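You operate a simulated robot arm through the tools that you are given. There is no shell and no other tool. Be economical: measure what you need, move in short steps, check, and stop when the job is done.

Carry out the task below with a simulated robot arm. There is one attempt and no reset: what you move stays moved.

Task
Move the fan's white plug to the yellow socket with the power strip off, then run the fan on SLOW.
Fine: red switch off before the plug comes out, on again once it is in; leave the steamer and its plug alone. Where these are worked on the way, their far stop is far enough and under half their travel is too little: red switch.

The check looks at the end state, three seconds after you hand in, the way a careful person would. Anything else that was tipped, shoved, dropped, spilled or broken makes it a failure.

Robot
A 7-joint arm with a two-finger parallel gripper on a trunk, on a base that drives. Base frame: it is fixed to the floor where the robot stands at the start and does not move with it; the origin is under the middle of the robot, x ahead of it, y to its left, z up; the surface under the hand at the start is at about z = 0.86. Lengths are in m, angles in degrees, forces in N, time in s.
With the tool pointing down near the work surface it reaches from about 0.36 to 0.78 m from the robot's upright axis, wherever it stands. Its first joint turns from -143.0 to 143.0 degrees. Places, roughly: blue socket [0.5, -0.1, 0.9]; fan knob [0.5, 0.4, 0.8]; floor fan [0.7, 0.4, 0.6]; power strip [0.8, 0, 1]; red switch [0.5, 0.1, 0.9]; steamer knob [0.8, 0, 1.1]; yellow socket [0.5, 0, 0.9]. Payload 3 kg.
The tool frame sits at the grasp point between the pads (the TCP): z along the fingers, y along the line on which they close. The tips reach 0.03 m beyond it. Largest opening 0.11 m; finger width 0.02, thickness 0.01; the body of the gripper, 0.048 by 0.112 m, starts 0.055 m behind the TCP.
Orientation is that of the tool frame in the base frame, as [roll, pitch, yaw] about the fixed x, y, z axes, in that order (R = Rz(yaw) Ry(pitch) Rx(roll)). With the fingers straight down and closing along the base's y, the tool's x points along the base's -x, its y along +y and its z along -z.

Tools
- The arm moves only by the tool play_rows. Its argument "steps" is a list of rows, each a list of 2 entries, a list of its own where there are three numbers: the shift along the tool's x, y, z in m, then the turn, a rotation vector about the tool's x, y, z in degrees. In form: [[[dx, dy, dz], [wx, wy, wz]], ...]. A call has 1 to 8 rows; each row shifts and turns the commanded pose from where the row before left it, along the tool's axes as they then stand. "claw" is the gripper command, from -1 (fully open) to 1 (shut), values between in proportion, set as the call begins (left out, the last holds). Each row takes 0.2 s and may step no farther than 0.05 m and 8.6 degrees from the row before; otherwise, or with a gripper value out of range, the whole call is refused. A pose out of reach is approached as far as the arm can. The call stops where the force on the tool passes 90 N (or 10 N more than at its start, if that is more) or the arm is blocked; 0.2 s more then pass. Each finger travels about 0.153 m/s and halts on what it meets, pressing with about 28 N; the grip force reading is that of the motor and also rises with nothing between the fingers. The clock runs only during rows and for 0.2 s after the last one: add rows that do not move to give the fingers time. It gives the time, the measured TCP pose, the force on the tool (base axes), the opening and the grip force at its end, in the units of the frame above (readings bear some noise), with the torque about the TCP (base axes, N m) and any sound that the robot's microphone picked up.
- Cameras (640 x 400 px; columns grow to the right, rows downward): "scene" is now at [0.6195, 0.0746, 1.2759]; the picture's right is [-0.00, -0.37, -0.93], its down [-0.60, -0.75, 0.29] and it looks along [-0.80, 0.55, -0.22] (base axes); focal length 214 px, centre (320, 200). "wrist" rides on the gripper at [0.072, 0.017, -0.103] in the tool frame; the picture's right is [-0.23, 0.97, 0.00], its down [-0.76, -0.18, -0.62] and it looks along [-0.61, -0.14, 0.78] (tool axes); focal length 222 px, centre (320, 200). There is no depth. A picture from a camera that has moved, and an enlarged one, comes with that camera's place and axes in the base frame and with its lens.
- get_image(camera): a new picture of that camera. No time passes.
- raise_lower(by): slides the trunk up (or, below 0, down) by that many m; the arm and the scene camera ride with it, the base frame stays. It gives what a move gives, with no picture.
- roll_base(legs): drives the robot by 1 to 6 legs, each [ahead, turn to the left] in m and degrees, along the robot's own axes; the way and the turn of a leg run together, so that a leg with both is an arc; at most 1.5 m and 180 degrees a leg. The arm and the cameras ride along, it lands a little off, and it stops where it bumps. It gives what a move gives.
- pan_tilt(pan, tilt): turns the head with the scene camera to pan (to the left, within 80 degrees either way) and tilt (down, from -29 to 69), counted from straight ahead of the robot. It gives what a move gives.
- close_up(camera, box): a new picture of the part [left, top, right, bottom] of that camera's present view, enlarged. No time passes.
- close_job(): hands the job in; it is judged then, once.

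Go step by step. Nothing tells you exact positions but the pictures and the camera data: compare them with the known pose of the tool, close in by small moves and look again before you grip or let go. The budget is 120 turns and 78 pictures, counting those below and the enlarged ones. Unless the task says otherwise, let go and move clear before handing in, and close with one line.

The tools are called after "Emit:" by a JSON object that holds its "method" and its "body". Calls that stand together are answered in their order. play_rows: Moves the arm, as the interface text tells. Its arguments: {"type":"object","properties":{"steps":{"type":"array"},"claw":{"type":"number"}},"required":["steps"]} The other tools are called the same way: raise_lower (by) slides the trunk up or down; roll_base (legs) drives the base; pan_tilt (pan, tilt) turns the head that bears the scene camera; get_image (camera) takes a picture; close_up (camera, box) takes an enlarged picture of a part of a camera's view; close_job () hands the job in.

At the start:

```text
time: 0.0
ee_pos: [0.591, 0.0058, 1.1723]
ee_rot: [-180.0, 0.0, 180.0]
ft_force: [0.3, 0.2, -1.1]
wrist_torque: [0.01, -0.02, 0.02]
gripper_width: 0.1098
finger_force: 0.1
trunk travel left (down, up): [-0.325, 0.165]
robot x, y, heading: [-0.0016, -0.0003, 0.1]
head pan, tilt: [68.5, 53.4]
```

scene: 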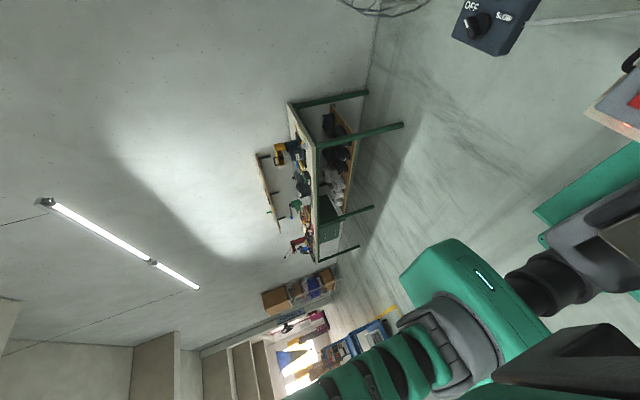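
wrist: 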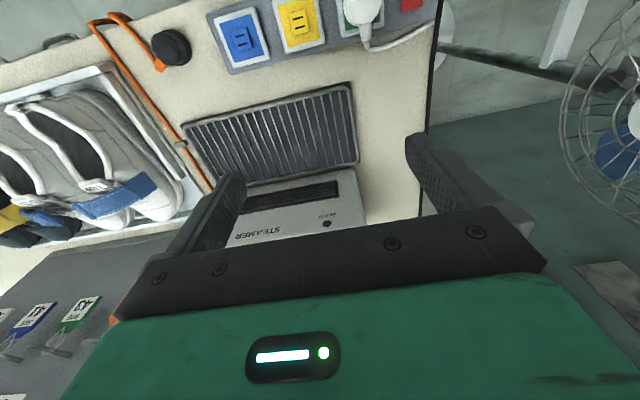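

The wrist view shows the strip with blue, yellow and green sockets (the white plug in green) and the red switch at its end. I'll turn the head toward the work first.

Emit:
{"method": "pan_tilt", "body": {"pan": 0, "tilt": 45}}

Emit:
{"method": "get_image", "body": {"camera": "scene"}}

Emit:
{"method": "get_image", "body": {"camera": "wrist"}}

```text
time: 1.4
ee_pos: [0.5914, 0.005, 1.1719]
ee_rot: [-180.0, 0.0, -180.0]
ft_force: [-1.0, 0.6, 0.2]
wrist_torque: [-0.03, 0.01, 0.0]
gripper_width: 0.1101
finger_force: 0.1
trunk travel left (down, up): [-0.325, 0.165]
robot x, y, heading: [0.0023, 0.003, -0.0]
head pan, tilt: [0.0, 45.0]
```

```text
75 pictures are left
camera scene: at [0.6309, 0.006, 1.2222], right [0.0, -1.0, 0.0], down [-0.71, 0.0, 0.71], along [-0.71, 0.0, -0.71], focal length 214 px, centre (320, 200)
```

scene: 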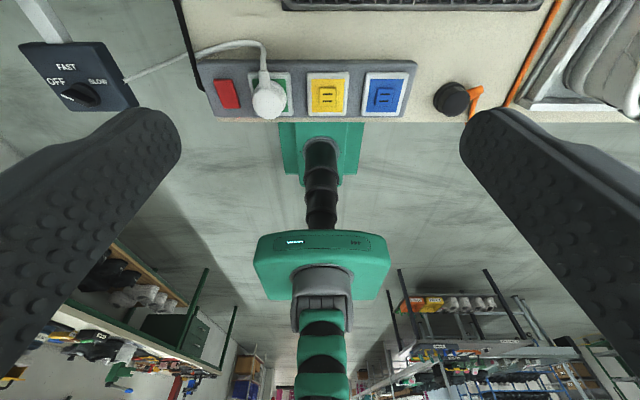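

```text
74 pictures are left
camera wrist: at [0.5194, 0.0217, 1.277], right [0.23, 0.97, 0.0], down [0.76, -0.18, 0.62], along [0.61, -0.14, -0.78], focal length 222 px, centre (320, 200)
```

wrist: 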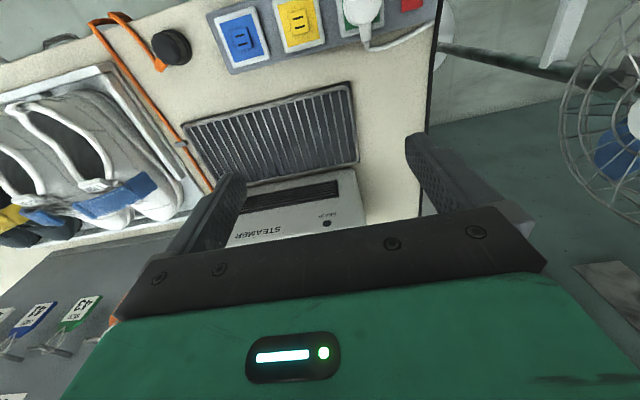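

Emit:
{"method": "close_up", "body": {"camera": "scene", "box": [190, 30, 430, 130]}}

Emit:
{"method": "close_up", "body": {"camera": "scene", "box": [0, 0, 200, 125]}}

Emit:
{"method": "close_up", "body": {"camera": "wrist", "box": [200, 0, 460, 90]}}

```text
2.67 times, centred on (310, 80) of scene
camera zoom: at [0.6309, 0.006, 1.2222], right [0.0, -1.0, 0.0], down [-0.71, 0.0, 0.71], along [-0.71, 0.0, -0.71], focal length 572 px, centre (347, 520)
```

zoom: 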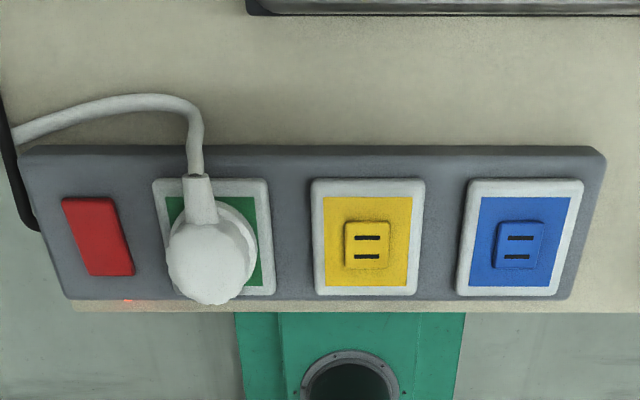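

```text
3.20 times, centred on (100, 62) of scene
camera zoom: at [0.6309, 0.006, 1.2222], right [0.0, -1.0, 0.0], down [-0.71, 0.0, 0.71], along [-0.71, 0.0, -0.71], focal length 686 px, centre (1024, 640)
```

zoom: 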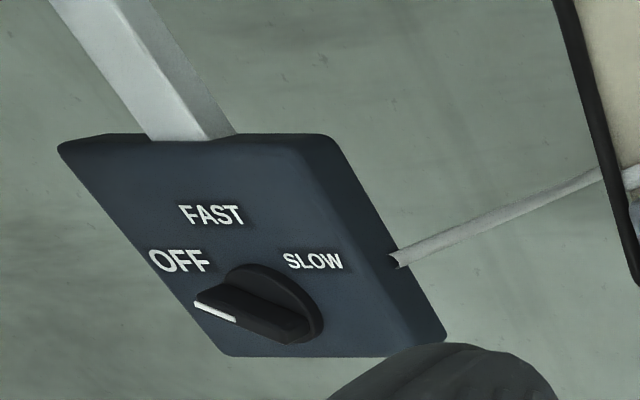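

```text
2.46 times, centred on (330, 45) of wrist
camera zoom: at [0.5194, 0.0217, 1.277], right [0.23, 0.97, 0.0], down [0.76, -0.18, 0.62], along [0.61, -0.14, -0.78], focal length 547 px, centre (295, 582)
```

zoom: 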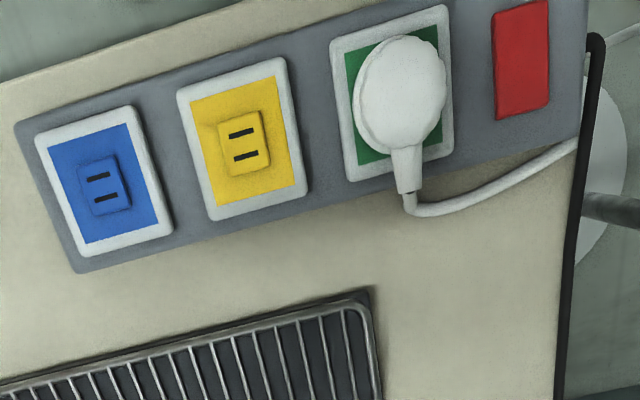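

The plug sits in green, the knob pointer is at OFF, and the red rocker is around (0.52, 0.137). I'll move above it with the fingers shut and look closely.

Emit:
{"method": "play_rows", "body": {"steps": [[[0.0175, 0.033, 0.025], [0, 0, 0]], [[0.0175, 0.033, 0.025], [0, 0, 0]], [[0.0175, 0.033, 0.025], [0, 0, 0]], [[0.0175, 0.033, 0.025], [0, 0, 0]], [[0, 0, 0], [0, 0, 0]]], "claw": 1}}

Emit:
{"method": "get_image", "body": {"camera": "wrist"}}

Emit:
{"method": "get_image", "body": {"camera": "scene"}}

```text
time: 2.6
ee_pos: [0.5213, 0.1371, 1.0737]
ee_rot: [-180.0, 0.0, 180.0]
ft_force: [0.4, -1.0, 0.1]
wrist_torque: [0.0, 0.01, 0.0]
gripper_width: 0.0002
finger_force: 28.2
trunk travel left (down, up): [-0.325, 0.165]
robot x, y, heading: [0.0014, -0.0013, 0.0]
head pan, tilt: [0.0, 45.0]
```

```text
70 pictures are left
camera wrist: at [0.4499, 0.1531, 1.1779], right [0.23, 0.97, 0.0], down [0.76, -0.18, 0.62], along [0.61, -0.14, -0.78], focal length 222 px, centre (320, 200)
```

wrist: 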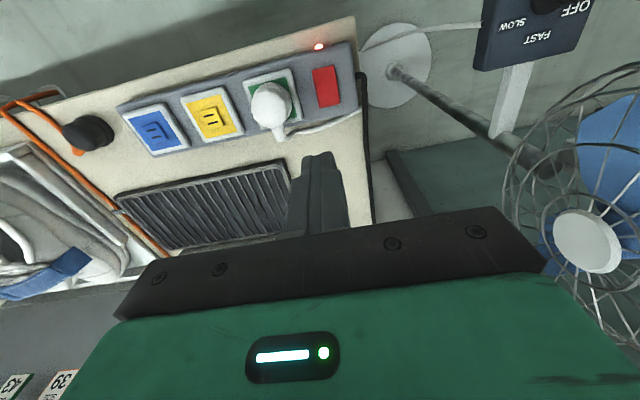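

```text
69 pictures are left
camera scene: at [0.5614, 0.1374, 1.123], right [0.0, -1.0, 0.0], down [-0.71, 0.0, 0.71], along [-0.71, 0.0, -0.71], focal length 214 px, centre (320, 200)
```

scene: 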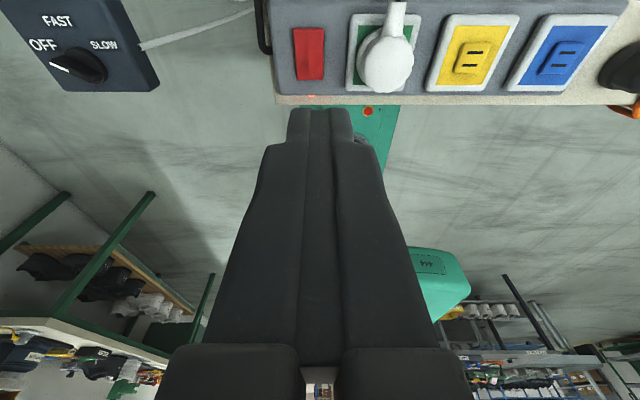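

Emit:
{"method": "close_up", "body": {"camera": "scene", "box": [270, 0, 430, 110]}}

Emit:
{"method": "close_up", "body": {"camera": "wrist", "box": [230, 30, 390, 140]}}

```text
3.64 times, centred on (350, 55) of scene
camera zoom: at [0.5614, 0.1374, 1.123], right [0.0, -1.0, 0.0], down [-0.71, 0.0, 0.71], along [-0.71, 0.0, -0.71], focal length 780 px, centre (211, 727)
```

zoom: 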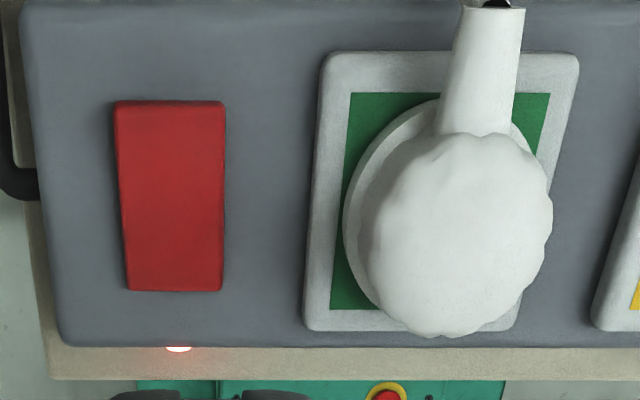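

```text
3.64 times, centred on (310, 85) of wrist
camera zoom: at [0.4499, 0.1531, 1.1779], right [0.23, 0.97, 0.0], down [0.76, -0.18, 0.62], along [0.61, -0.14, -0.78], focal length 808 px, centre (356, 618)
```

zoom: 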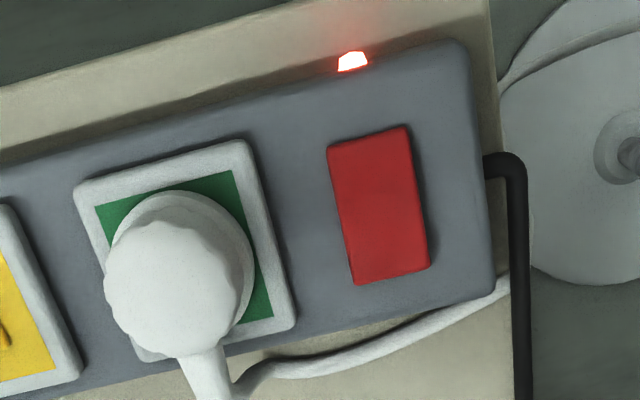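

The indicator at the strip edge is lit, so it is on. I'll hover over the near end of the rocker, then press it.

Emit:
{"method": "play_rows", "body": {"steps": [[[0.0065, 0.0033, 0.045], [0, 0, 0]], [[0.0065, 0.0033, 0.045], [0, 0, 0]], [[0.0065, 0.0033, 0.045], [0, 0, 0]], [[0, 0, 0], [0, 0, 0]]]}}

Emit:
{"method": "get_image", "body": {"camera": "scene"}}

Emit:
{"method": "get_image", "body": {"camera": "wrist"}}

```text
time: 3.6
ee_pos: [0.5005, 0.1475, 0.9387]
ee_rot: [-179.9, 0.1, 180.0]
ft_force: [-0.5, 0.7, -0.4]
wrist_torque: [0.05, -0.02, 0.0]
gripper_width: 0.0
finger_force: 27.9
trunk travel left (down, up): [-0.325, 0.165]
robot x, y, heading: [0.0003, 0.0012, 0.2]
head pan, tilt: [0.0, 45.0]
```

```text
66 pictures are left
camera scene: at [0.5417, 0.1481, 0.988], right [0.0, -1.0, 0.0], down [-0.71, 0.0, 0.71], along [-0.71, 0.0, -0.71], focal length 214 px, centre (320, 200)
```

scene: 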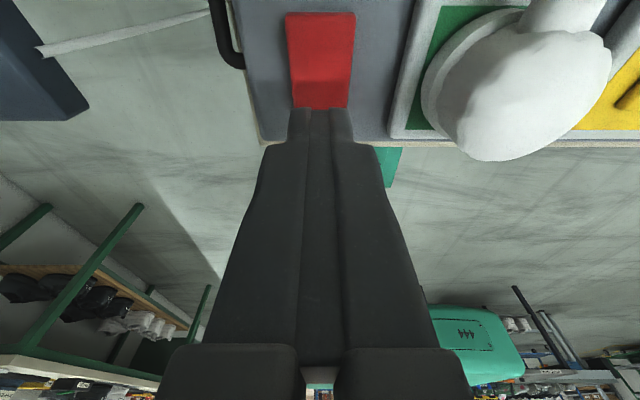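

```text
65 pictures are left
camera wrist: at [0.4302, 0.1638, 1.0428], right [0.23, 0.97, 0.0], down [0.76, -0.18, 0.62], along [0.61, -0.14, -0.78], focal length 222 px, centre (320, 200)
```

wrist: 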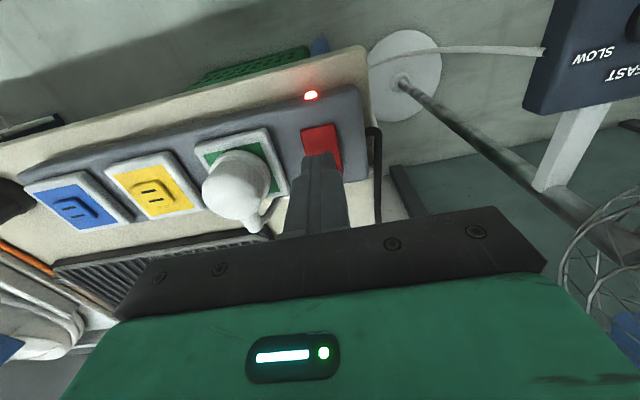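

Emit:
{"method": "play_rows", "body": {"steps": [[[0, 0, 0.015], [0, 0, 0]], [[0, 0, 0.006], [0, 0, 0]], [[0, 0, 0.006], [0, 0, 0]], [[0, 0, 0.004], [0, 0, 0]]]}}

Emit:
{"method": "get_image", "body": {"camera": "wrist"}}

```text
time: 4.6
ee_pos: [0.5015, 0.147, 0.9076]
ee_rot: [-180.0, 0.1, -179.9]
ft_force: [1.2, -0.2, 8.4]
wrist_torque: [0.0, -0.11, -0.09]
gripper_width: 0.0001
finger_force: 28.1
trunk travel left (down, up): [-0.325, 0.165]
robot x, y, heading: [-0.0015, -0.0056, -0.1]
head pan, tilt: [0.0, 45.0]
```

```text
64 pictures are left
camera wrist: at [0.43, 0.1638, 1.0122], right [0.23, 0.97, 0.0], down [0.76, -0.18, 0.63], along [0.61, -0.14, -0.78], focal length 222 px, centre (320, 200)
```

wrist: 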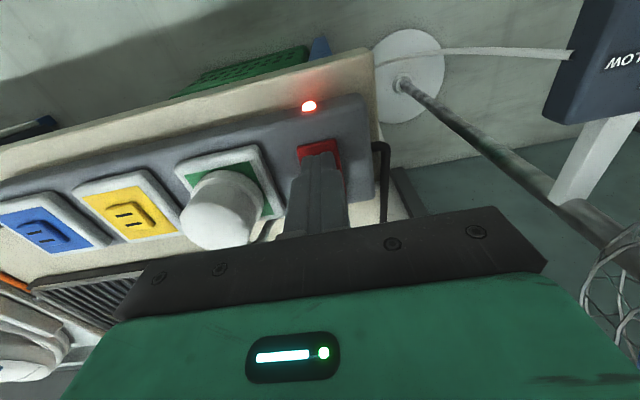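

Contact at tip height about 0.878 with 8 N and the light still on. I'll press on a little.

Emit:
{"method": "play_rows", "body": {"steps": [[[0, 0, 0.004], [0, 0, 0]], [[0, 0, 0.004], [0, 0, 0]], [[0, 0, 0], [0, 0, 0]]]}}

Emit:
{"method": "close_up", "body": {"camera": "wrist", "box": [220, 70, 420, 210]}}

```text
time: 5.2
ee_pos: [0.5021, 0.1482, 0.9083]
ee_rot: [179.7, 1.0, 179.9]
ft_force: [-21.7, -9.9, 45.0]
wrist_torque: [-0.39, 0.34, -0.19]
gripper_width: 0.0001
finger_force: 28.1
trunk travel left (down, up): [-0.325, 0.165]
robot x, y, heading: [0.0005, -0.0009, -0.1]
head pan, tilt: [0.0, 45.0]
stopped in row 2: the force on the tool passed its limit at 103 N (the readings are from after the stop); the commanded pose is now the measured one
```

```text
2.86 times, centred on (320, 140) of wrist
camera zoom: at [0.4291, 0.1636, 1.0109], right [0.23, 0.97, 0.01], down [0.75, -0.18, 0.64], along [0.62, -0.14, -0.77], focal length 635 px, centre (320, 371)
```

zoom: 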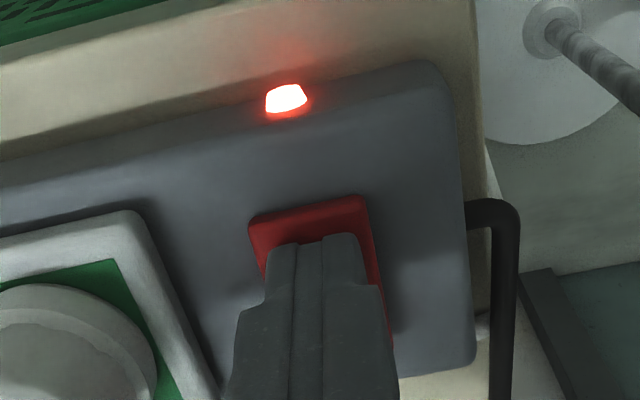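

It stops hard there, so the near end is already the pressed (ON) one. I'll lift and press the far end.

Emit:
{"method": "play_rows", "body": {"steps": [[[0, 0, -0.03], [0.3, 1.0, 0]], [[-0.026, 0, 0], [0, 0, 0]], [[0, 0, 0.016], [0, 0, 0]], [[0, 0, 0.006], [0, 0, 0]], [[0, 0, 0.005], [0, 0, 0]], [[0, 0, 0], [0, 0, 0]]]}}

Emit:
{"method": "close_up", "body": {"camera": "wrist", "box": [220, 70, 420, 210]}}

```text
time: 6.6
ee_pos: [0.5309, 0.1477, 0.908]
ee_rot: [-179.9, -0.4, -180.0]
ft_force: [0.2, -0.1, -0.7]
wrist_torque: [0.01, 0.01, -0.03]
gripper_width: 0.0001
finger_force: 28.0
trunk travel left (down, up): [-0.325, 0.165]
robot x, y, heading: [0.0038, -0.0007, -0.3]
head pan, tilt: [0.0, 45.0]
```

```text
2.86 times, centred on (320, 140) of wrist
camera zoom: at [0.4596, 0.165, 1.0119], right [0.23, 0.97, 0.0], down [0.76, -0.18, 0.62], along [0.6, -0.14, -0.78], focal length 635 px, centre (320, 371)
```

zoom: 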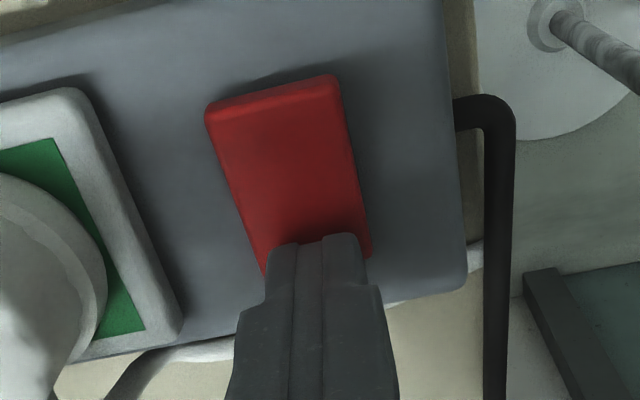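

The near end is now raised. I'll press a touch more to be sure it's home, then lift and look at the light.

Emit:
{"method": "play_rows", "body": {"steps": [[[0, 0, 0.003], [0, 0, 0]], [[0, 0, 0.002], [0, 0, 0]], [[0, 0, 0], [0, 0, 0]]]}}

Emit:
{"method": "play_rows", "body": {"steps": [[[0, 0, -0.045], [0, 0, 0]], [[0.03, 0, -0.035], [0, 0, 0]], [[0, -0.03, -0.03], [0, 0, 0]], [[0, 0, 0], [0, 0, 0]]]}}

Emit:
{"method": "get_image", "body": {"camera": "wrist"}}

Emit:
{"method": "get_image", "body": {"camera": "scene"}}

```text
time: 7.4
ee_pos: [0.5312, 0.1488, 0.9062]
ee_rot: [-180.0, 0.2, -180.0]
ft_force: [3.6, -1.9, 64.9]
wrist_torque: [-0.11, 0.5, -0.37]
gripper_width: 0.0
finger_force: 28.4
trunk travel left (down, up): [-0.325, 0.165]
robot x, y, heading: [-0.0004, 0.0002, 0.2]
head pan, tilt: [0.0, 45.0]
```

```text
time: 8.4
ee_pos: [0.5028, 0.1169, 1.0136]
ee_rot: [-179.9, -0.1, -179.9]
ft_force: [0.0, 0.5, -0.2]
wrist_torque: [-0.04, -0.03, 0.01]
gripper_width: 0.0
finger_force: 27.9
trunk travel left (down, up): [-0.325, 0.165]
robot x, y, heading: [0.0022, -0.0023, 0.2]
head pan, tilt: [0.0, 45.0]
```

```text
61 pictures are left
camera wrist: at [0.4303, 0.1345, 1.1175], right [0.23, 0.97, 0.0], down [0.76, -0.18, 0.62], along [0.6, -0.14, -0.78], focal length 222 px, centre (320, 200)
```

wrist: 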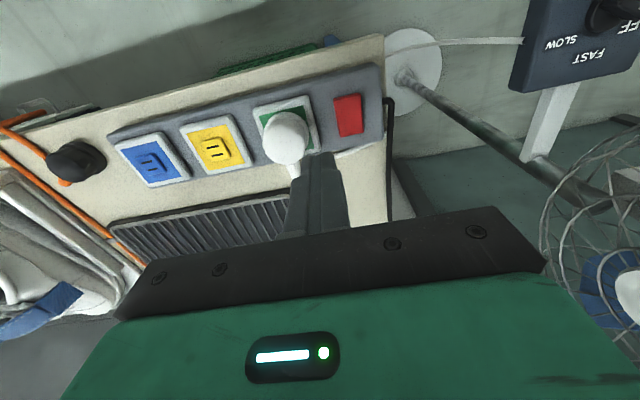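

```text
60 pictures are left
camera scene: at [0.5417, 0.1187, 1.0623], right [0.0, -1.0, 0.0], down [-0.7, 0.0, 0.71], along [-0.71, 0.0, -0.7], focal length 214 px, centre (320, 200)
```

scene: 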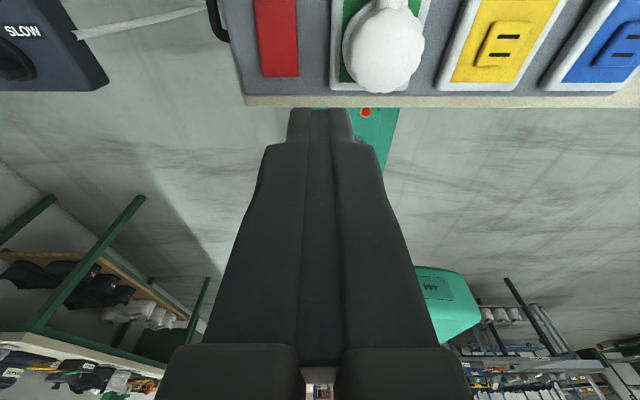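

The light is off. The plug cap is at about (0.513, 0.079) with its top near 0.91–0.92; I'll open and hover over it.

Emit:
{"method": "play_rows", "body": {"steps": [[[-0.005, -0.019, 0.0], [0, 0, 0]], [[-0.005, -0.019, 0.0], [0, 0, 0]], [[0, 0, 0.03], [0, 0, 0]], [[0, 0, 0], [0, 0, 0]]], "claw": -0.3}}

Emit:
{"method": "get_image", "body": {"camera": "wrist"}}

Emit:
{"method": "get_image", "body": {"camera": "scene"}}

```text
time: 9.4
ee_pos: [0.5122, 0.0795, 0.9817]
ee_rot: [-179.9, -0.3, 180.0]
ft_force: [0.2, -0.5, 0.8]
wrist_torque: [0.02, 0.01, 0.01]
gripper_width: 0.0716
finger_force: 0.1
trunk travel left (down, up): [-0.325, 0.165]
robot x, y, heading: [-0.0019, 0.0009, -0.0]
head pan, tilt: [0.0, 45.0]
```

```text
59 pictures are left
camera wrist: at [0.4405, 0.0966, 1.0866], right [0.23, 0.97, 0.0], down [0.77, -0.18, 0.62], along [0.6, -0.14, -0.78], focal length 222 px, centre (320, 200)
```

wrist: 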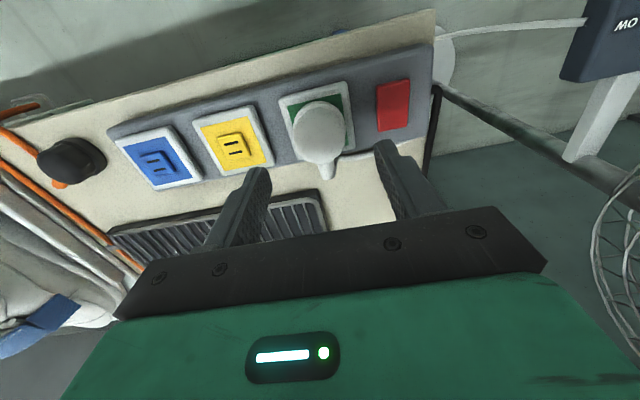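

```text
58 pictures are left
camera scene: at [0.5518, 0.0809, 1.0313], right [0.0, -1.0, 0.0], down [-0.7, 0.0, 0.71], along [-0.71, 0.0, -0.7], focal length 214 px, centre (320, 200)
```

scene: 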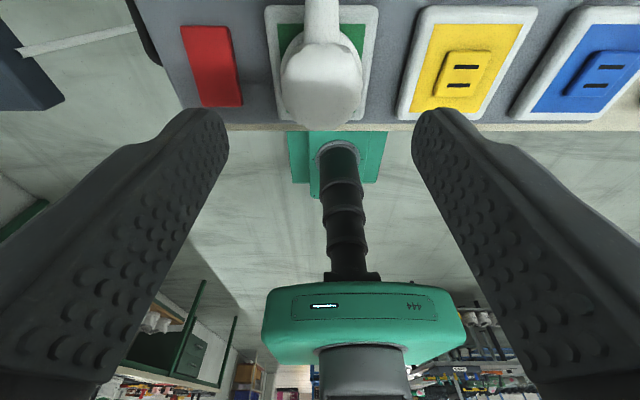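

Centred on the plug. I'll descend partway and check.

Emit:
{"method": "play_rows", "body": {"steps": [[[0, 0, 0.03], [0, 0, 0]], [[0, 0, 0.018], [0, 0, 0]], [[0, 0, 0], [0, 0, 0]]]}}

Emit:
{"method": "get_image", "body": {"camera": "wrist"}}

Emit:
{"method": "get_image", "body": {"camera": "scene"}}

```text
time: 10.2
ee_pos: [0.5117, 0.0788, 0.9338]
ee_rot: [-179.9, -0.2, 180.0]
ft_force: [0.2, 0.3, -0.5]
wrist_torque: [0.01, -0.01, -0.03]
gripper_width: 0.0716
finger_force: 0.1
trunk travel left (down, up): [-0.325, 0.165]
robot x, y, heading: [0.0015, 0.0008, 0.2]
head pan, tilt: [0.0, 45.0]
```

```text
57 pictures are left
camera wrist: at [0.4403, 0.0964, 1.0389], right [0.23, 0.97, 0.0], down [0.76, -0.18, 0.62], along [0.6, -0.14, -0.78], focal length 222 px, centre (320, 200)
```

wrist: 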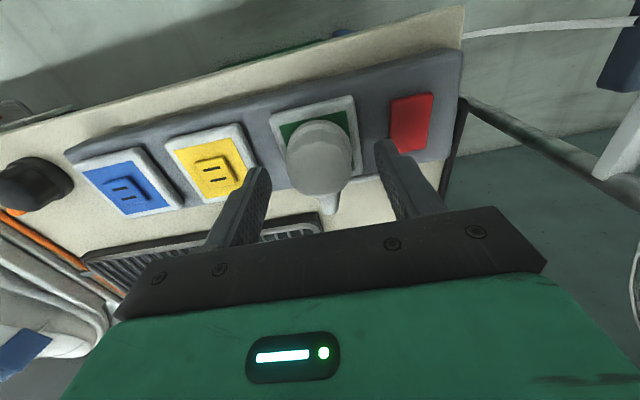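

```text
56 pictures are left
camera scene: at [0.5516, 0.0807, 0.9836], right [0.0, -1.0, 0.0], down [-0.7, 0.0, 0.71], along [-0.71, 0.0, -0.7], focal length 214 px, centre (320, 200)
```

scene: 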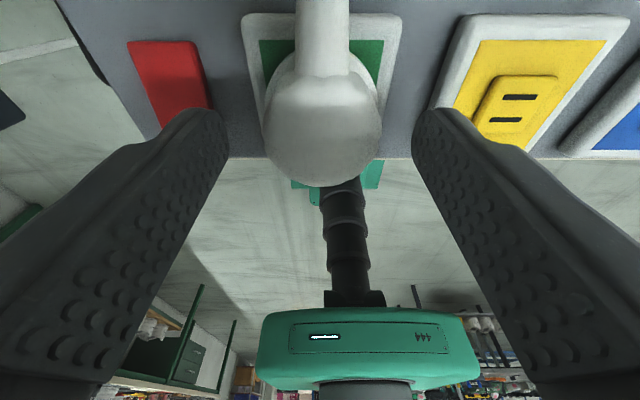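

Emit:
{"method": "play_rows", "body": {"steps": [[[0, 0, 0.01], [0, 0, 0]], [[0, 0, 0.007], [0, 0, 0]], [[0, 0, 0], [0, 0, 0]]]}}

Emit:
{"method": "get_image", "body": {"camera": "scene"}}

```text
time: 11.0
ee_pos: [0.5118, 0.0799, 0.9173]
ee_rot: [-179.9, -0.1, 180.0]
ft_force: [0.5, 0.4, -0.1]
wrist_torque: [-0.05, 0.03, -0.01]
gripper_width: 0.0718
finger_force: 0.0
trunk travel left (down, up): [-0.325, 0.165]
robot x, y, heading: [0.0037, -0.001, -0.2]
head pan, tilt: [0.0, 45.0]
```

```text
55 pictures are left
camera scene: at [0.5517, 0.081, 0.9667], right [0.0, -1.0, 0.0], down [-0.7, 0.0, 0.71], along [-0.71, 0.0, -0.7], focal length 214 px, centre (320, 200)
```

scene: 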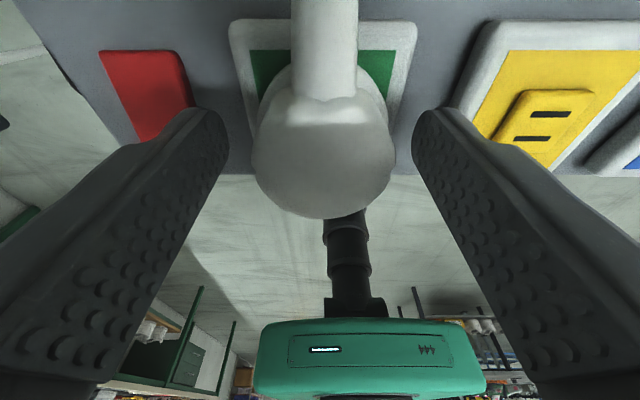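

The fingers flank the cap, so I'll grip.

Emit:
{"method": "play_rows", "body": {"steps": [[[0, 0, 0], [0, 0, 0]], [[0, 0, 0], [0, 0, 0]], [[0, 0, 0], [0, 0, 0]]], "claw": 1}}

Emit:
{"method": "get_image", "body": {"camera": "scene"}}

```text
time: 11.8
ee_pos: [0.511, 0.0795, 0.9191]
ee_rot: [-179.9, -0.3, -180.0]
ft_force: [1.3, -12.9, 0.7]
wrist_torque: [0.28, -0.04, 0.07]
gripper_width: 0.0441
finger_force: 28.4
trunk travel left (down, up): [-0.325, 0.165]
robot x, y, heading: [0.0021, 0.0017, -0.1]
head pan, tilt: [0.0, 45.0]
```

```text
54 pictures are left
camera scene: at [0.5516, 0.0801, 0.9667], right [0.0, -1.0, 0.0], down [-0.7, 0.0, 0.71], along [-0.71, 0.0, -0.7], focal length 214 px, centre (320, 200)
```

scene: 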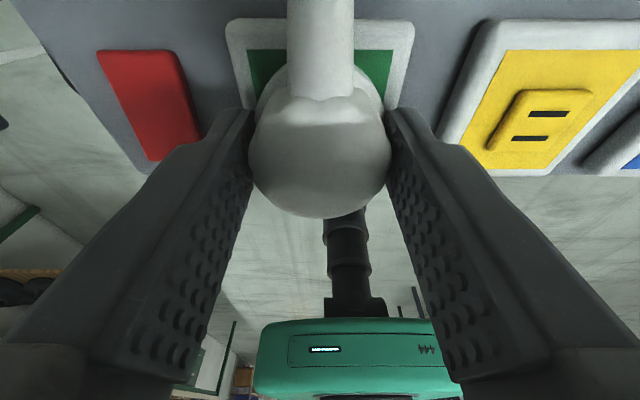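

Emit:
{"method": "play_rows", "body": {"steps": [[[0, -0.001, -0.004], [0, 0, 0]], [[0, 0, -0.008], [0, 0, 0]], [[0, 0, -0.01], [0, 0, 0]], [[0, 0, -0.015], [0, 0, 0]], [[0, 0, -0.015], [0, 0, 0]], [[0, 0, 0], [0, 0, 0]]]}}

Emit:
{"method": "get_image", "body": {"camera": "wrist"}}

Emit:
{"method": "get_image", "body": {"camera": "scene"}}

```text
time: 13.2
ee_pos: [0.512, 0.0794, 0.9695]
ee_rot: [-179.9, -0.4, 180.0]
ft_force: [-0.5, -1.0, -0.9]
wrist_torque: [-0.01, 0.02, 0.01]
gripper_width: 0.044
finger_force: 28.3
trunk travel left (down, up): [-0.325, 0.165]
robot x, y, heading: [-0.0025, 0.0026, 0.0]
head pan, tilt: [0.0, 45.0]
```

```text
53 pictures are left
camera wrist: at [0.4401, 0.0963, 1.0742], right [0.23, 0.97, 0.0], down [0.76, -0.18, 0.62], along [0.6, -0.14, -0.78], focal length 222 px, centre (320, 200)
```

wrist: 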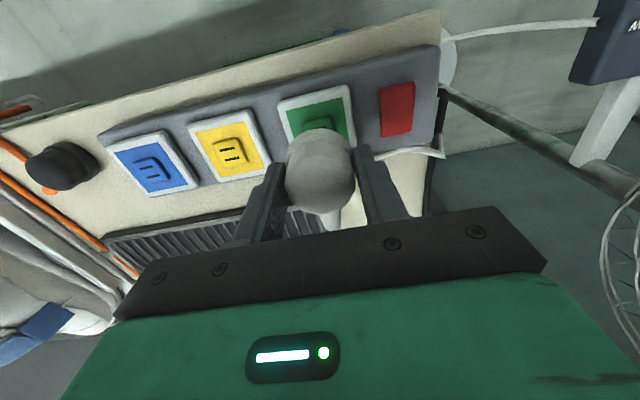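

```text
52 pictures are left
camera scene: at [0.5515, 0.0806, 1.0189], right [0.0, -1.0, 0.0], down [-0.7, 0.0, 0.71], along [-0.71, 0.0, -0.7], focal length 214 px, centre (320, 200)
```

scene: 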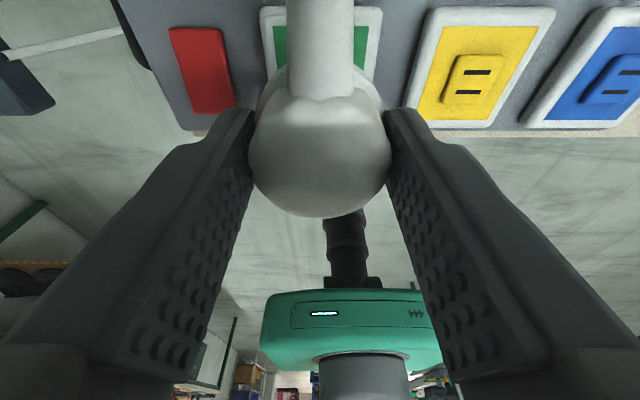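

The plug is out. I'll shift 0.084 toward yellow at the same height and compare the view with the present one of green.

Emit:
{"method": "close_up", "body": {"camera": "scene", "box": [220, 0, 420, 125]}}

Emit:
{"method": "play_rows", "body": {"steps": [[[0, -0.028, 0], [0, 0, 0]], [[0, -0.028, 0], [0, 0, 0]], [[0, -0.028, 0], [0, 0, 0]], [[0, 0, 0], [0, 0, 0]], [[0, 0, 0], [0, 0, 0]]]}}

Emit:
{"method": "close_up", "body": {"camera": "scene", "box": [220, 0, 420, 125]}}

```text
3.20 times, centred on (320, 62) of scene
camera zoom: at [0.5515, 0.0806, 1.0189], right [0.0, -1.0, 0.0], down [-0.7, 0.0, 0.71], along [-0.71, 0.0, -0.7], focal length 686 px, centre (320, 640)
```

zoom: 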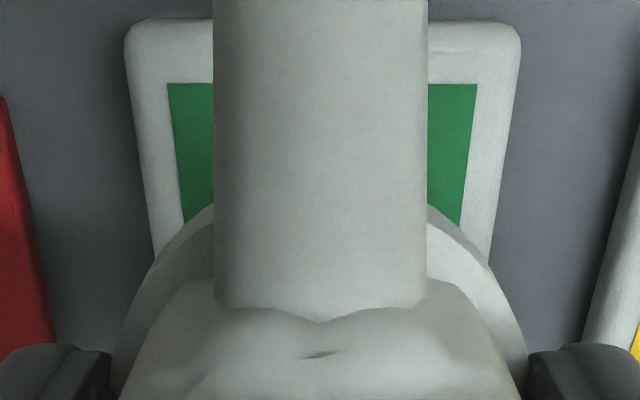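

```text
time: 14.4
ee_pos: [0.5124, -0.0043, 0.97]
ee_rot: [-179.9, -0.3, -180.0]
ft_force: [-0.1, -0.5, -0.5]
wrist_torque: [0.03, 0.03, 0.0]
gripper_width: 0.044
finger_force: 27.8
trunk travel left (down, up): [-0.325, 0.165]
robot x, y, heading: [0.001, 0.002, 0.1]
head pan, tilt: [0.0, 45.0]
```

```text
3.20 times, centred on (320, 62) of scene
camera zoom: at [0.5521, -0.0033, 1.019], right [0.0, -1.0, 0.0], down [-0.7, 0.0, 0.71], along [-0.71, 0.0, -0.7], focal length 686 px, centre (320, 640)
```

zoom: 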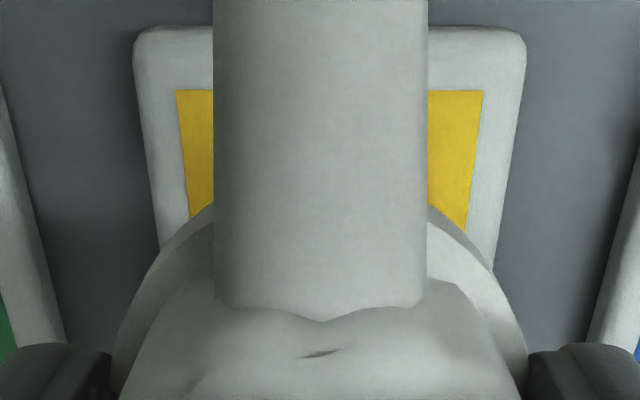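

Yellow sits about 1.2 mm further and 0.8 mm nearer than matched; I'll correct and start down.

Emit:
{"method": "play_rows", "body": {"steps": [[[0.0008, -0.0015, 0.0], [0, 0, 0]], [[0, 0, 0.015], [0, 0, 0]], [[0, 0, 0.01], [0, 0, 0]], [[0, 0, 0], [0, 0, 0]]]}}

Emit:
{"method": "get_image", "body": {"camera": "scene"}}

Emit:
{"method": "close_up", "body": {"camera": "wrist", "box": [160, 60, 420, 230]}}

```text
time: 15.4
ee_pos: [0.5112, -0.0064, 0.9451]
ee_rot: [-180.0, -0.3, 179.9]
ft_force: [-0.1, 0.0, -1.5]
wrist_torque: [0.02, -0.01, -0.04]
gripper_width: 0.044
finger_force: 28.0
trunk travel left (down, up): [-0.325, 0.165]
robot x, y, heading: [0.0005, -0.0015, -0.1]
head pan, tilt: [0.0, 45.0]
```

```text
49 pictures are left
camera scene: at [0.5512, -0.0053, 0.9946], right [0.0, -1.0, 0.0], down [-0.7, 0.0, 0.71], along [-0.71, 0.0, -0.7], focal length 214 px, centre (320, 200)
```

scene: 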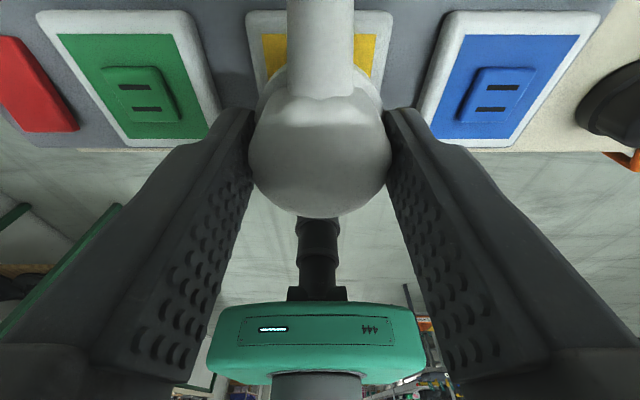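

```text
2.35 times, centred on (290, 145) of wrist
camera zoom: at [0.4398, 0.0105, 1.0498], right [0.23, 0.97, 0.0], down [0.76, -0.18, 0.62], along [0.6, -0.14, -0.78], focal length 523 px, centre (391, 329)
```

zoom: 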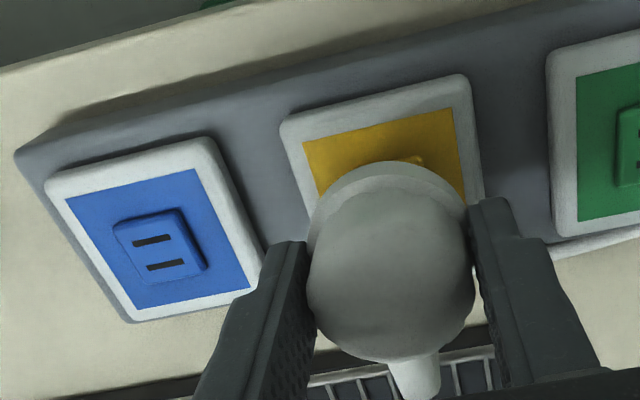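

Aligned; I'll lower it in small steps to the seated height (about 0.9175).

Emit:
{"method": "play_rows", "body": {"steps": [[[0, 0, 0.008], [0, 0, 0]], [[0, 0, 0.006], [0, 0, 0]], [[0, 0, 0.005], [0, 0, 0]], [[0, 0, 0.004], [0, 0, 0]], [[0, 0, 0.004], [0, 0, 0]], [[0, 0, 0], [0, 0, 0]]]}}

Emit:
{"method": "get_image", "body": {"camera": "scene"}}

Emit:
{"method": "close_up", "body": {"camera": "wrist", "box": [160, 60, 420, 230]}}

```text
time: 16.8
ee_pos: [0.5104, -0.007, 0.9189]
ee_rot: [-179.9, -0.3, 180.0]
ft_force: [0.0, -0.7, -1.7]
wrist_torque: [0.02, -0.02, 0.0]
gripper_width: 0.044
finger_force: 28.2
trunk travel left (down, up): [-0.325, 0.165]
robot x, y, heading: [0.0015, -0.0017, -0.3]
head pan, tilt: [0.0, 45.0]
```

```text
47 pictures are left
camera scene: at [0.5503, -0.0054, 0.9673], right [0.0, -1.0, 0.0], down [-0.7, 0.0, 0.71], along [-0.71, 0.0, -0.7], focal length 214 px, centre (320, 200)
```

scene: 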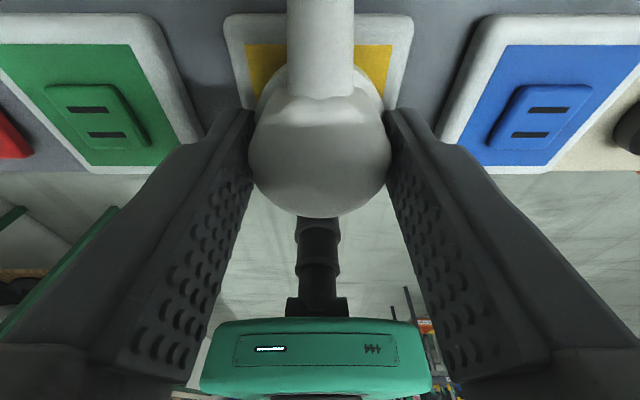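

```text
2.35 times, centred on (290, 145) of wrist
camera zoom: at [0.439, 0.0104, 1.0225], right [0.23, 0.97, 0.0], down [0.76, -0.18, 0.62], along [0.6, -0.14, -0.78], focal length 523 px, centre (391, 329)
```

zoom: 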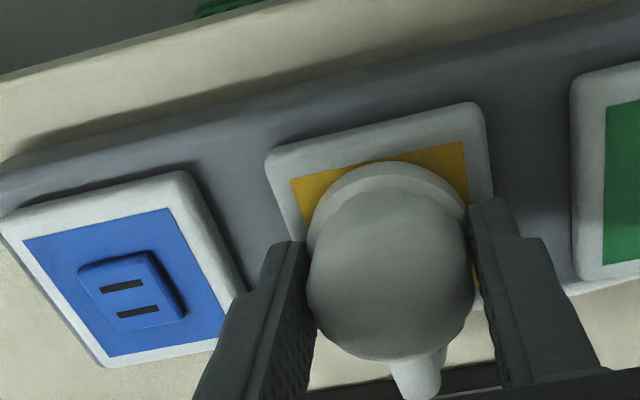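

No resistance so far and the view nearly matches the seated one. I'll push gently until contact is felt.

Emit:
{"method": "play_rows", "body": {"steps": [[[0, 0, 0.002], [0, 0, 0]], [[0, 0, 0], [0, 0, 0]]]}}

Emit:
{"method": "play_rows", "body": {"steps": [[[0, 0, 0.002], [0, 0, 0]], [[0, 0, 0], [0, 0, 0]]]}}

```text
time: 17.4
ee_pos: [0.5117, -0.0063, 0.9176]
ee_rot: [-179.9, 0.0, -179.9]
ft_force: [8.7, 3.5, 24.4]
wrist_torque: [0.49, 0.04, 0.05]
gripper_width: 0.0438
finger_force: 28.0
trunk travel left (down, up): [-0.325, 0.165]
robot x, y, heading: [0.0009, -0.0024, 0.1]
head pan, tilt: [0.0, 45.0]
```

```text
time: 18.0
ee_pos: [0.5098, -0.0067, 0.9138]
ee_rot: [-179.9, 0.0, -179.9]
ft_force: [13.6, 5.1, 34.9]
wrist_torque: [0.59, -0.27, -0.03]
gripper_width: 0.0441
finger_force: 27.9
trunk travel left (down, up): [-0.325, 0.165]
robot x, y, heading: [-0.001, 0.0012, -0.1]
head pan, tilt: [0.0, 45.0]
```

It's seated with firm contact. I'll release, rise and check.

Emit:
{"method": "play_rows", "body": {"steps": [[[0, 0, 0], [0, 0, 0]], [[0, 0, 0], [0, 0, 0]]], "claw": -0.25}}

Emit:
{"method": "play_rows", "body": {"steps": [[[0, 0, -0.03], [0, 0, 0]], [[0, 0, -0.03], [0, 0, 0]], [[0, 0, -0.03], [0, 0, 0]], [[0, 0, -0.03], [0, 0, 0]], [[0, 0, 0], [0, 0, 0]]]}}

Emit:
{"method": "get_image", "body": {"camera": "scene"}}

Emit:
{"method": "get_image", "body": {"camera": "wrist"}}

```text
time: 18.6
ee_pos: [0.5091, -0.0056, 0.9138]
ee_rot: [-179.9, -0.2, -180.0]
ft_force: [0.4, 0.7, 0.5]
wrist_torque: [0.01, -0.01, -0.02]
gripper_width: 0.0686
finger_force: 0.0
trunk travel left (down, up): [-0.325, 0.165]
robot x, y, heading: [-0.002, -0.0025, -0.3]
head pan, tilt: [0.0, 45.0]
```

```text
time: 19.8
ee_pos: [0.5115, -0.0049, 1.0339]
ee_rot: [-180.0, -0.3, -180.0]
ft_force: [0.4, 0.6, -0.1]
wrist_torque: [-0.03, -0.03, 0.0]
gripper_width: 0.0689
finger_force: 0.0
trunk travel left (down, up): [-0.325, 0.165]
robot x, y, heading: [0.001, -0.0015, -0.1]
head pan, tilt: [0.0, 45.0]
```

```text
45 pictures are left
camera scene: at [0.5513, -0.0046, 1.0832], right [0.0, -1.0, 0.0], down [-0.7, 0.0, 0.71], along [-0.71, 0.0, -0.7], focal length 214 px, centre (320, 200)
```

scene: 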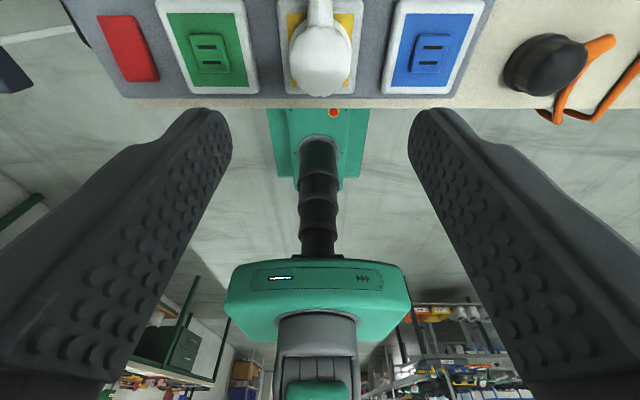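

```text
44 pictures are left
camera wrist: at [0.44, 0.0111, 1.1385], right [0.23, 0.97, 0.0], down [0.76, -0.18, 0.62], along [0.6, -0.14, -0.78], focal length 222 px, centre (320, 200)
```

wrist: 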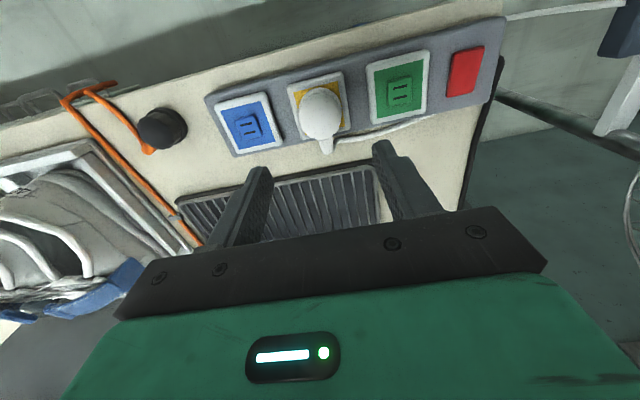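

The plug is in yellow. Now I'll press the near end of the red rocker to switch on.

Emit:
{"method": "play_rows", "body": {"steps": [[[0.0026, 0.038, 0], [0, 0, 0]], [[0.0026, 0.038, 0], [0, 0, 0]], [[0.0026, 0.038, 0], [0, 0, 0]], [[0.0026, 0.038, 0], [0, 0, 0]], [[0, 0, 0.045], [0, 0, 0]], [[0, 0, 0.045], [0, 0, 0]], [[0, 0, 0.01], [0, 0, 0]], [[0, 0, 0], [0, 0, 0]]], "claw": 1}}

Emit:
{"method": "play_rows", "body": {"steps": [[[0, 0, 0.01], [0, 0, 0]], [[0, 0, 0.008], [0, 0, 0]], [[0, 0, 0.007], [0, 0, 0]], [[0, 0, 0.003], [0, 0, 0]], [[0, 0, 0], [0, 0, 0]]]}}

Emit:
{"method": "get_image", "body": {"camera": "wrist"}}

```text
time: 21.6
ee_pos: [0.5007, 0.1452, 0.9327]
ee_rot: [-179.9, -0.3, 180.0]
ft_force: [-1.0, -0.2, 0.3]
wrist_torque: [0.0, 0.0, -0.01]
gripper_width: 0.0001
finger_force: 28.3
trunk travel left (down, up): [-0.325, 0.165]
robot x, y, heading: [0.0008, 0.0019, 0.1]
head pan, tilt: [0.0, 45.0]
```

```text
time: 22.8
ee_pos: [0.4995, 0.1459, 0.9071]
ee_rot: [180.0, 0.1, 180.0]
ft_force: [-1.4, 2.8, 35.1]
wrist_torque: [0.13, -0.29, -0.08]
gripper_width: 0.0001
finger_force: 28.4
trunk travel left (down, up): [-0.325, 0.165]
robot x, y, heading: [0.0016, -0.0001, -0.0]
head pan, tilt: [0.0, 45.0]
```

```text
43 pictures are left
camera wrist: at [0.4282, 0.1624, 1.0119], right [0.23, 0.97, 0.0], down [0.76, -0.18, 0.62], along [0.61, -0.14, -0.78], focal length 222 px, centre (320, 200)
```

wrist: 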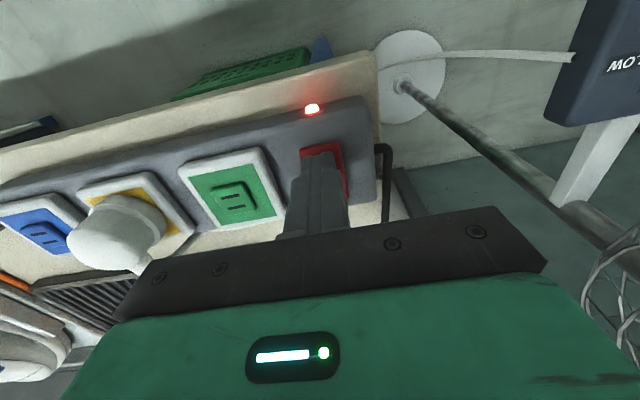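

Power is on again. Next I'll rise and move over toward the fan knob.

Emit:
{"method": "play_rows", "body": {"steps": [[[0, 0, -0.045], [0, 0, 0]], [[0, 0, -0.045], [0, 0, 0]], [[0, 0, -0.045], [0, 0, 0]], [[0, 0.045, 0], [0, 0, 0]], [[0, 0.045, 0], [0, 0, 0]], [[0, 0.045, 0], [0, 0, 0]], [[0, 0.045, 0], [0, 0, 0]], [[0, 0, 0], [0, 0, 0]]]}}

Emit:
{"method": "get_image", "body": {"camera": "wrist"}}

Emit:
{"method": "get_image", "body": {"camera": "scene"}}

```text
time: 24.6
ee_pos: [0.5025, 0.3263, 1.0408]
ee_rot: [-179.9, -0.2, -180.0]
ft_force: [-0.5, -0.1, -0.7]
wrist_torque: [0.03, 0.02, 0.03]
gripper_width: 0.0
finger_force: 27.9
trunk travel left (down, up): [-0.325, 0.165]
robot x, y, heading: [-0.0037, 0.0032, -0.2]
head pan, tilt: [0.0, 45.0]
```

```text
42 pictures are left
camera wrist: at [0.43, 0.3439, 1.1448], right [0.23, 0.97, 0.0], down [0.76, -0.18, 0.62], along [0.6, -0.14, -0.78], focal length 222 px, centre (320, 200)
```

wrist: 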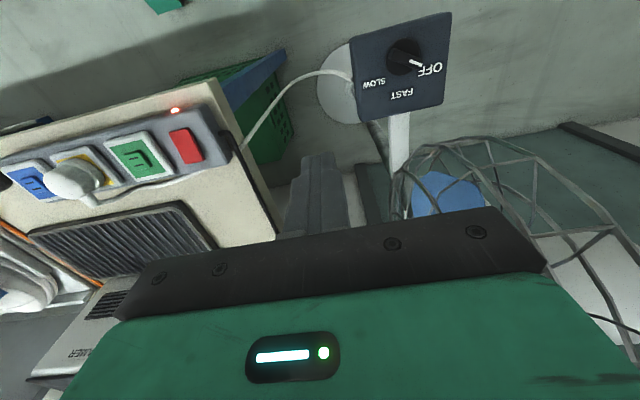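

```text
41 pictures are left
camera scene: at [0.5413, 0.3281, 1.0896], right [0.0, -1.0, 0.0], down [-0.7, 0.0, 0.71], along [-0.71, 0.0, -0.7], focal length 214 px, centre (320, 200)
```

scene: 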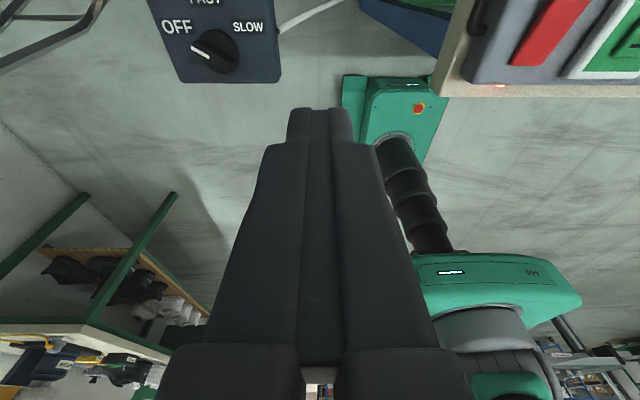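

The knob is at about (0.489, 0.443, 0.81). I'll move above it with open fingers and look.

Emit:
{"method": "play_rows", "body": {"steps": [[[0.0045, 0.039, 0], [0, 0, 0]], [[0.0045, 0.039, 0], [0, 0, 0]], [[0.0045, 0.039, 0.02], [0, 0, 0]], [[0, 0, 0.04], [0, 0, 0]], [[0, 0, 0.04], [0, 0, 0]], [[0, 0, 0], [0, 0, 0]]], "claw": -0.1}}

Emit:
{"method": "get_image", "body": {"camera": "wrist"}}

Emit:
{"method": "get_image", "body": {"camera": "scene"}}

```text
time: 25.1
ee_pos: [0.4976, 0.3492, 1.0409]
ee_rot: [-179.1, -0.9, 177.9]
ft_force: [-22.3, -71.2, 16.8]
wrist_torque: [7.68, -3.58, -4.61]
gripper_width: 0.0606
finger_force: 0.2
trunk travel left (down, up): [-0.325, 0.165]
robot x, y, heading: [-0.0041, 0.0039, -0.2]
head pan, tilt: [0.0, 45.0]
stopped in row 2: the force on the tool passed its limit at 142 N (the readings are from after the stop); the commanded pose is now the measured one
```

```text
40 pictures are left
camera wrist: at [0.4286, 0.3699, 1.1461], right [0.26, 0.96, -0.02], down [0.76, -0.2, 0.61], along [0.59, -0.18, -0.79], focal length 222 px, centre (320, 200)
```

wrist: 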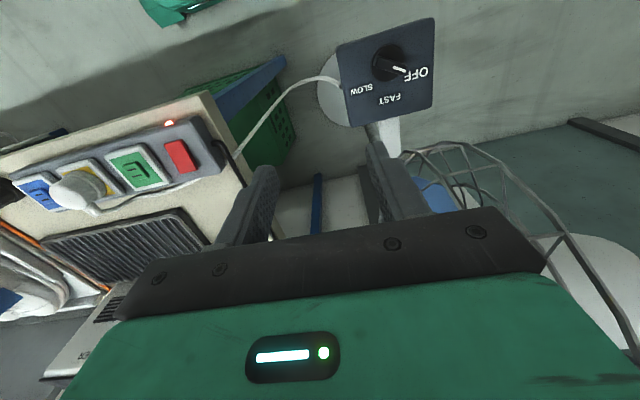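

```text
39 pictures are left
camera scene: at [0.5377, 0.3473, 1.0904], right [-0.04, -1.0, 0.04], down [-0.69, 0.05, 0.72], along [-0.73, 0.0, -0.69], focal length 214 px, centre (320, 200)
```

scene: 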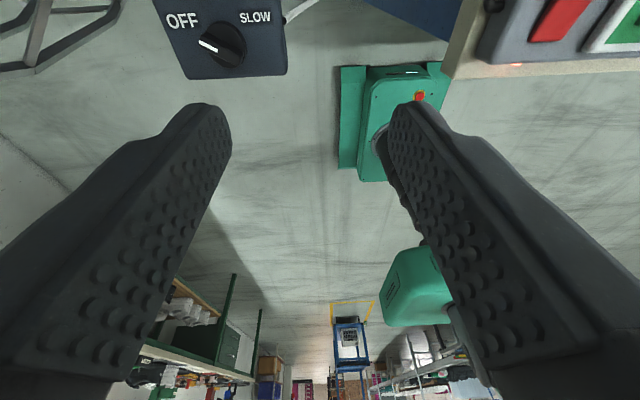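

The hand met something on its +y side — likely the fan cage, which stands taller than I assumed. I'll back off and look toward the fan with the head.

Emit:
{"method": "play_rows", "body": {"steps": [[[0, -0.03, 0], [0, 0, 0]], [[0, -0.04, 0], [0, 0, 0]], [[0, 0, 0], [-0.9, -0.9, -2.1]], [[0, 0, 0], [0, 0, 0]]]}}

Emit:
{"method": "pan_tilt", "body": {"pan": 70, "tilt": -20}}

Emit:
{"method": "get_image", "body": {"camera": "scene"}}

Emit:
{"method": "get_image", "body": {"camera": "wrist"}}

```text
time: 26.1
ee_pos: [0.4966, 0.2887, 1.0384]
ee_rot: [-179.9, 0.0, -179.5]
ft_force: [-0.2, 0.1, 0.1]
wrist_torque: [0.01, -0.04, -0.01]
gripper_width: 0.0607
finger_force: 0.1
trunk travel left (down, up): [-0.325, 0.165]
robot x, y, heading: [0.0013, -0.0002, -0.1]
head pan, tilt: [0.0, 45.0]
```

```text
time: 27.5
ee_pos: [0.4965, 0.2899, 1.0386]
ee_rot: [-179.8, 0.0, -179.4]
ft_force: [0.1, 0.2, 0.3]
wrist_torque: [0.01, -0.01, -0.02]
gripper_width: 0.0606
finger_force: 0.1
trunk travel left (down, up): [-0.325, 0.165]
robot x, y, heading: [0.0005, 0.0004, -0.0]
head pan, tilt: [70.0, -20.0]
```

```text
38 pictures are left
camera scene: at [0.6359, 0.3625, 1.1435], right [0.0, -0.34, -0.94], down [-0.94, 0.31, -0.12], along [0.33, 0.89, -0.32], focal length 214 px, centre (320, 200)
```

scene: 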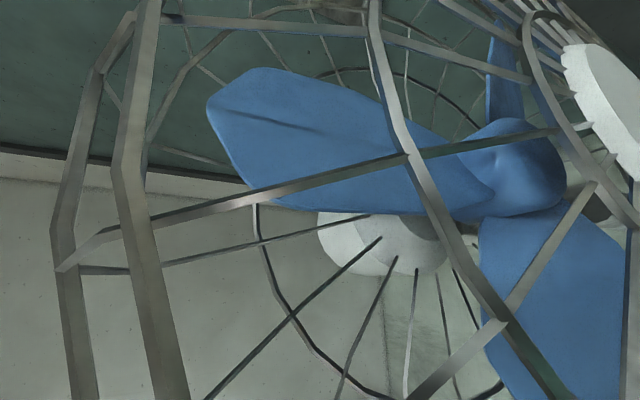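

```text
37 pictures are left
camera wrist: at [0.4247, 0.3046, 1.1432], right [0.22, 0.98, 0.0], down [0.76, -0.17, 0.62], along [0.61, -0.14, -0.78], focal length 222 px, centre (320, 200)
```

wrist: 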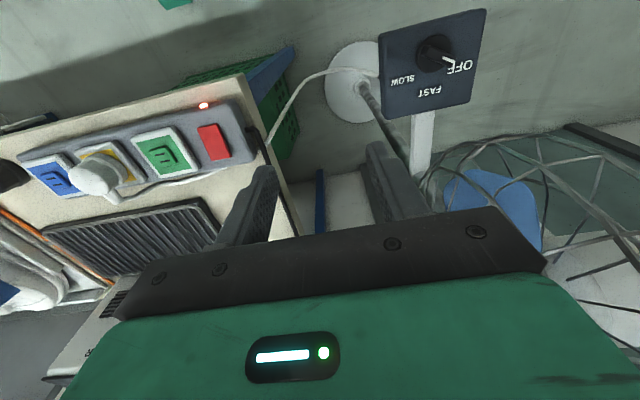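

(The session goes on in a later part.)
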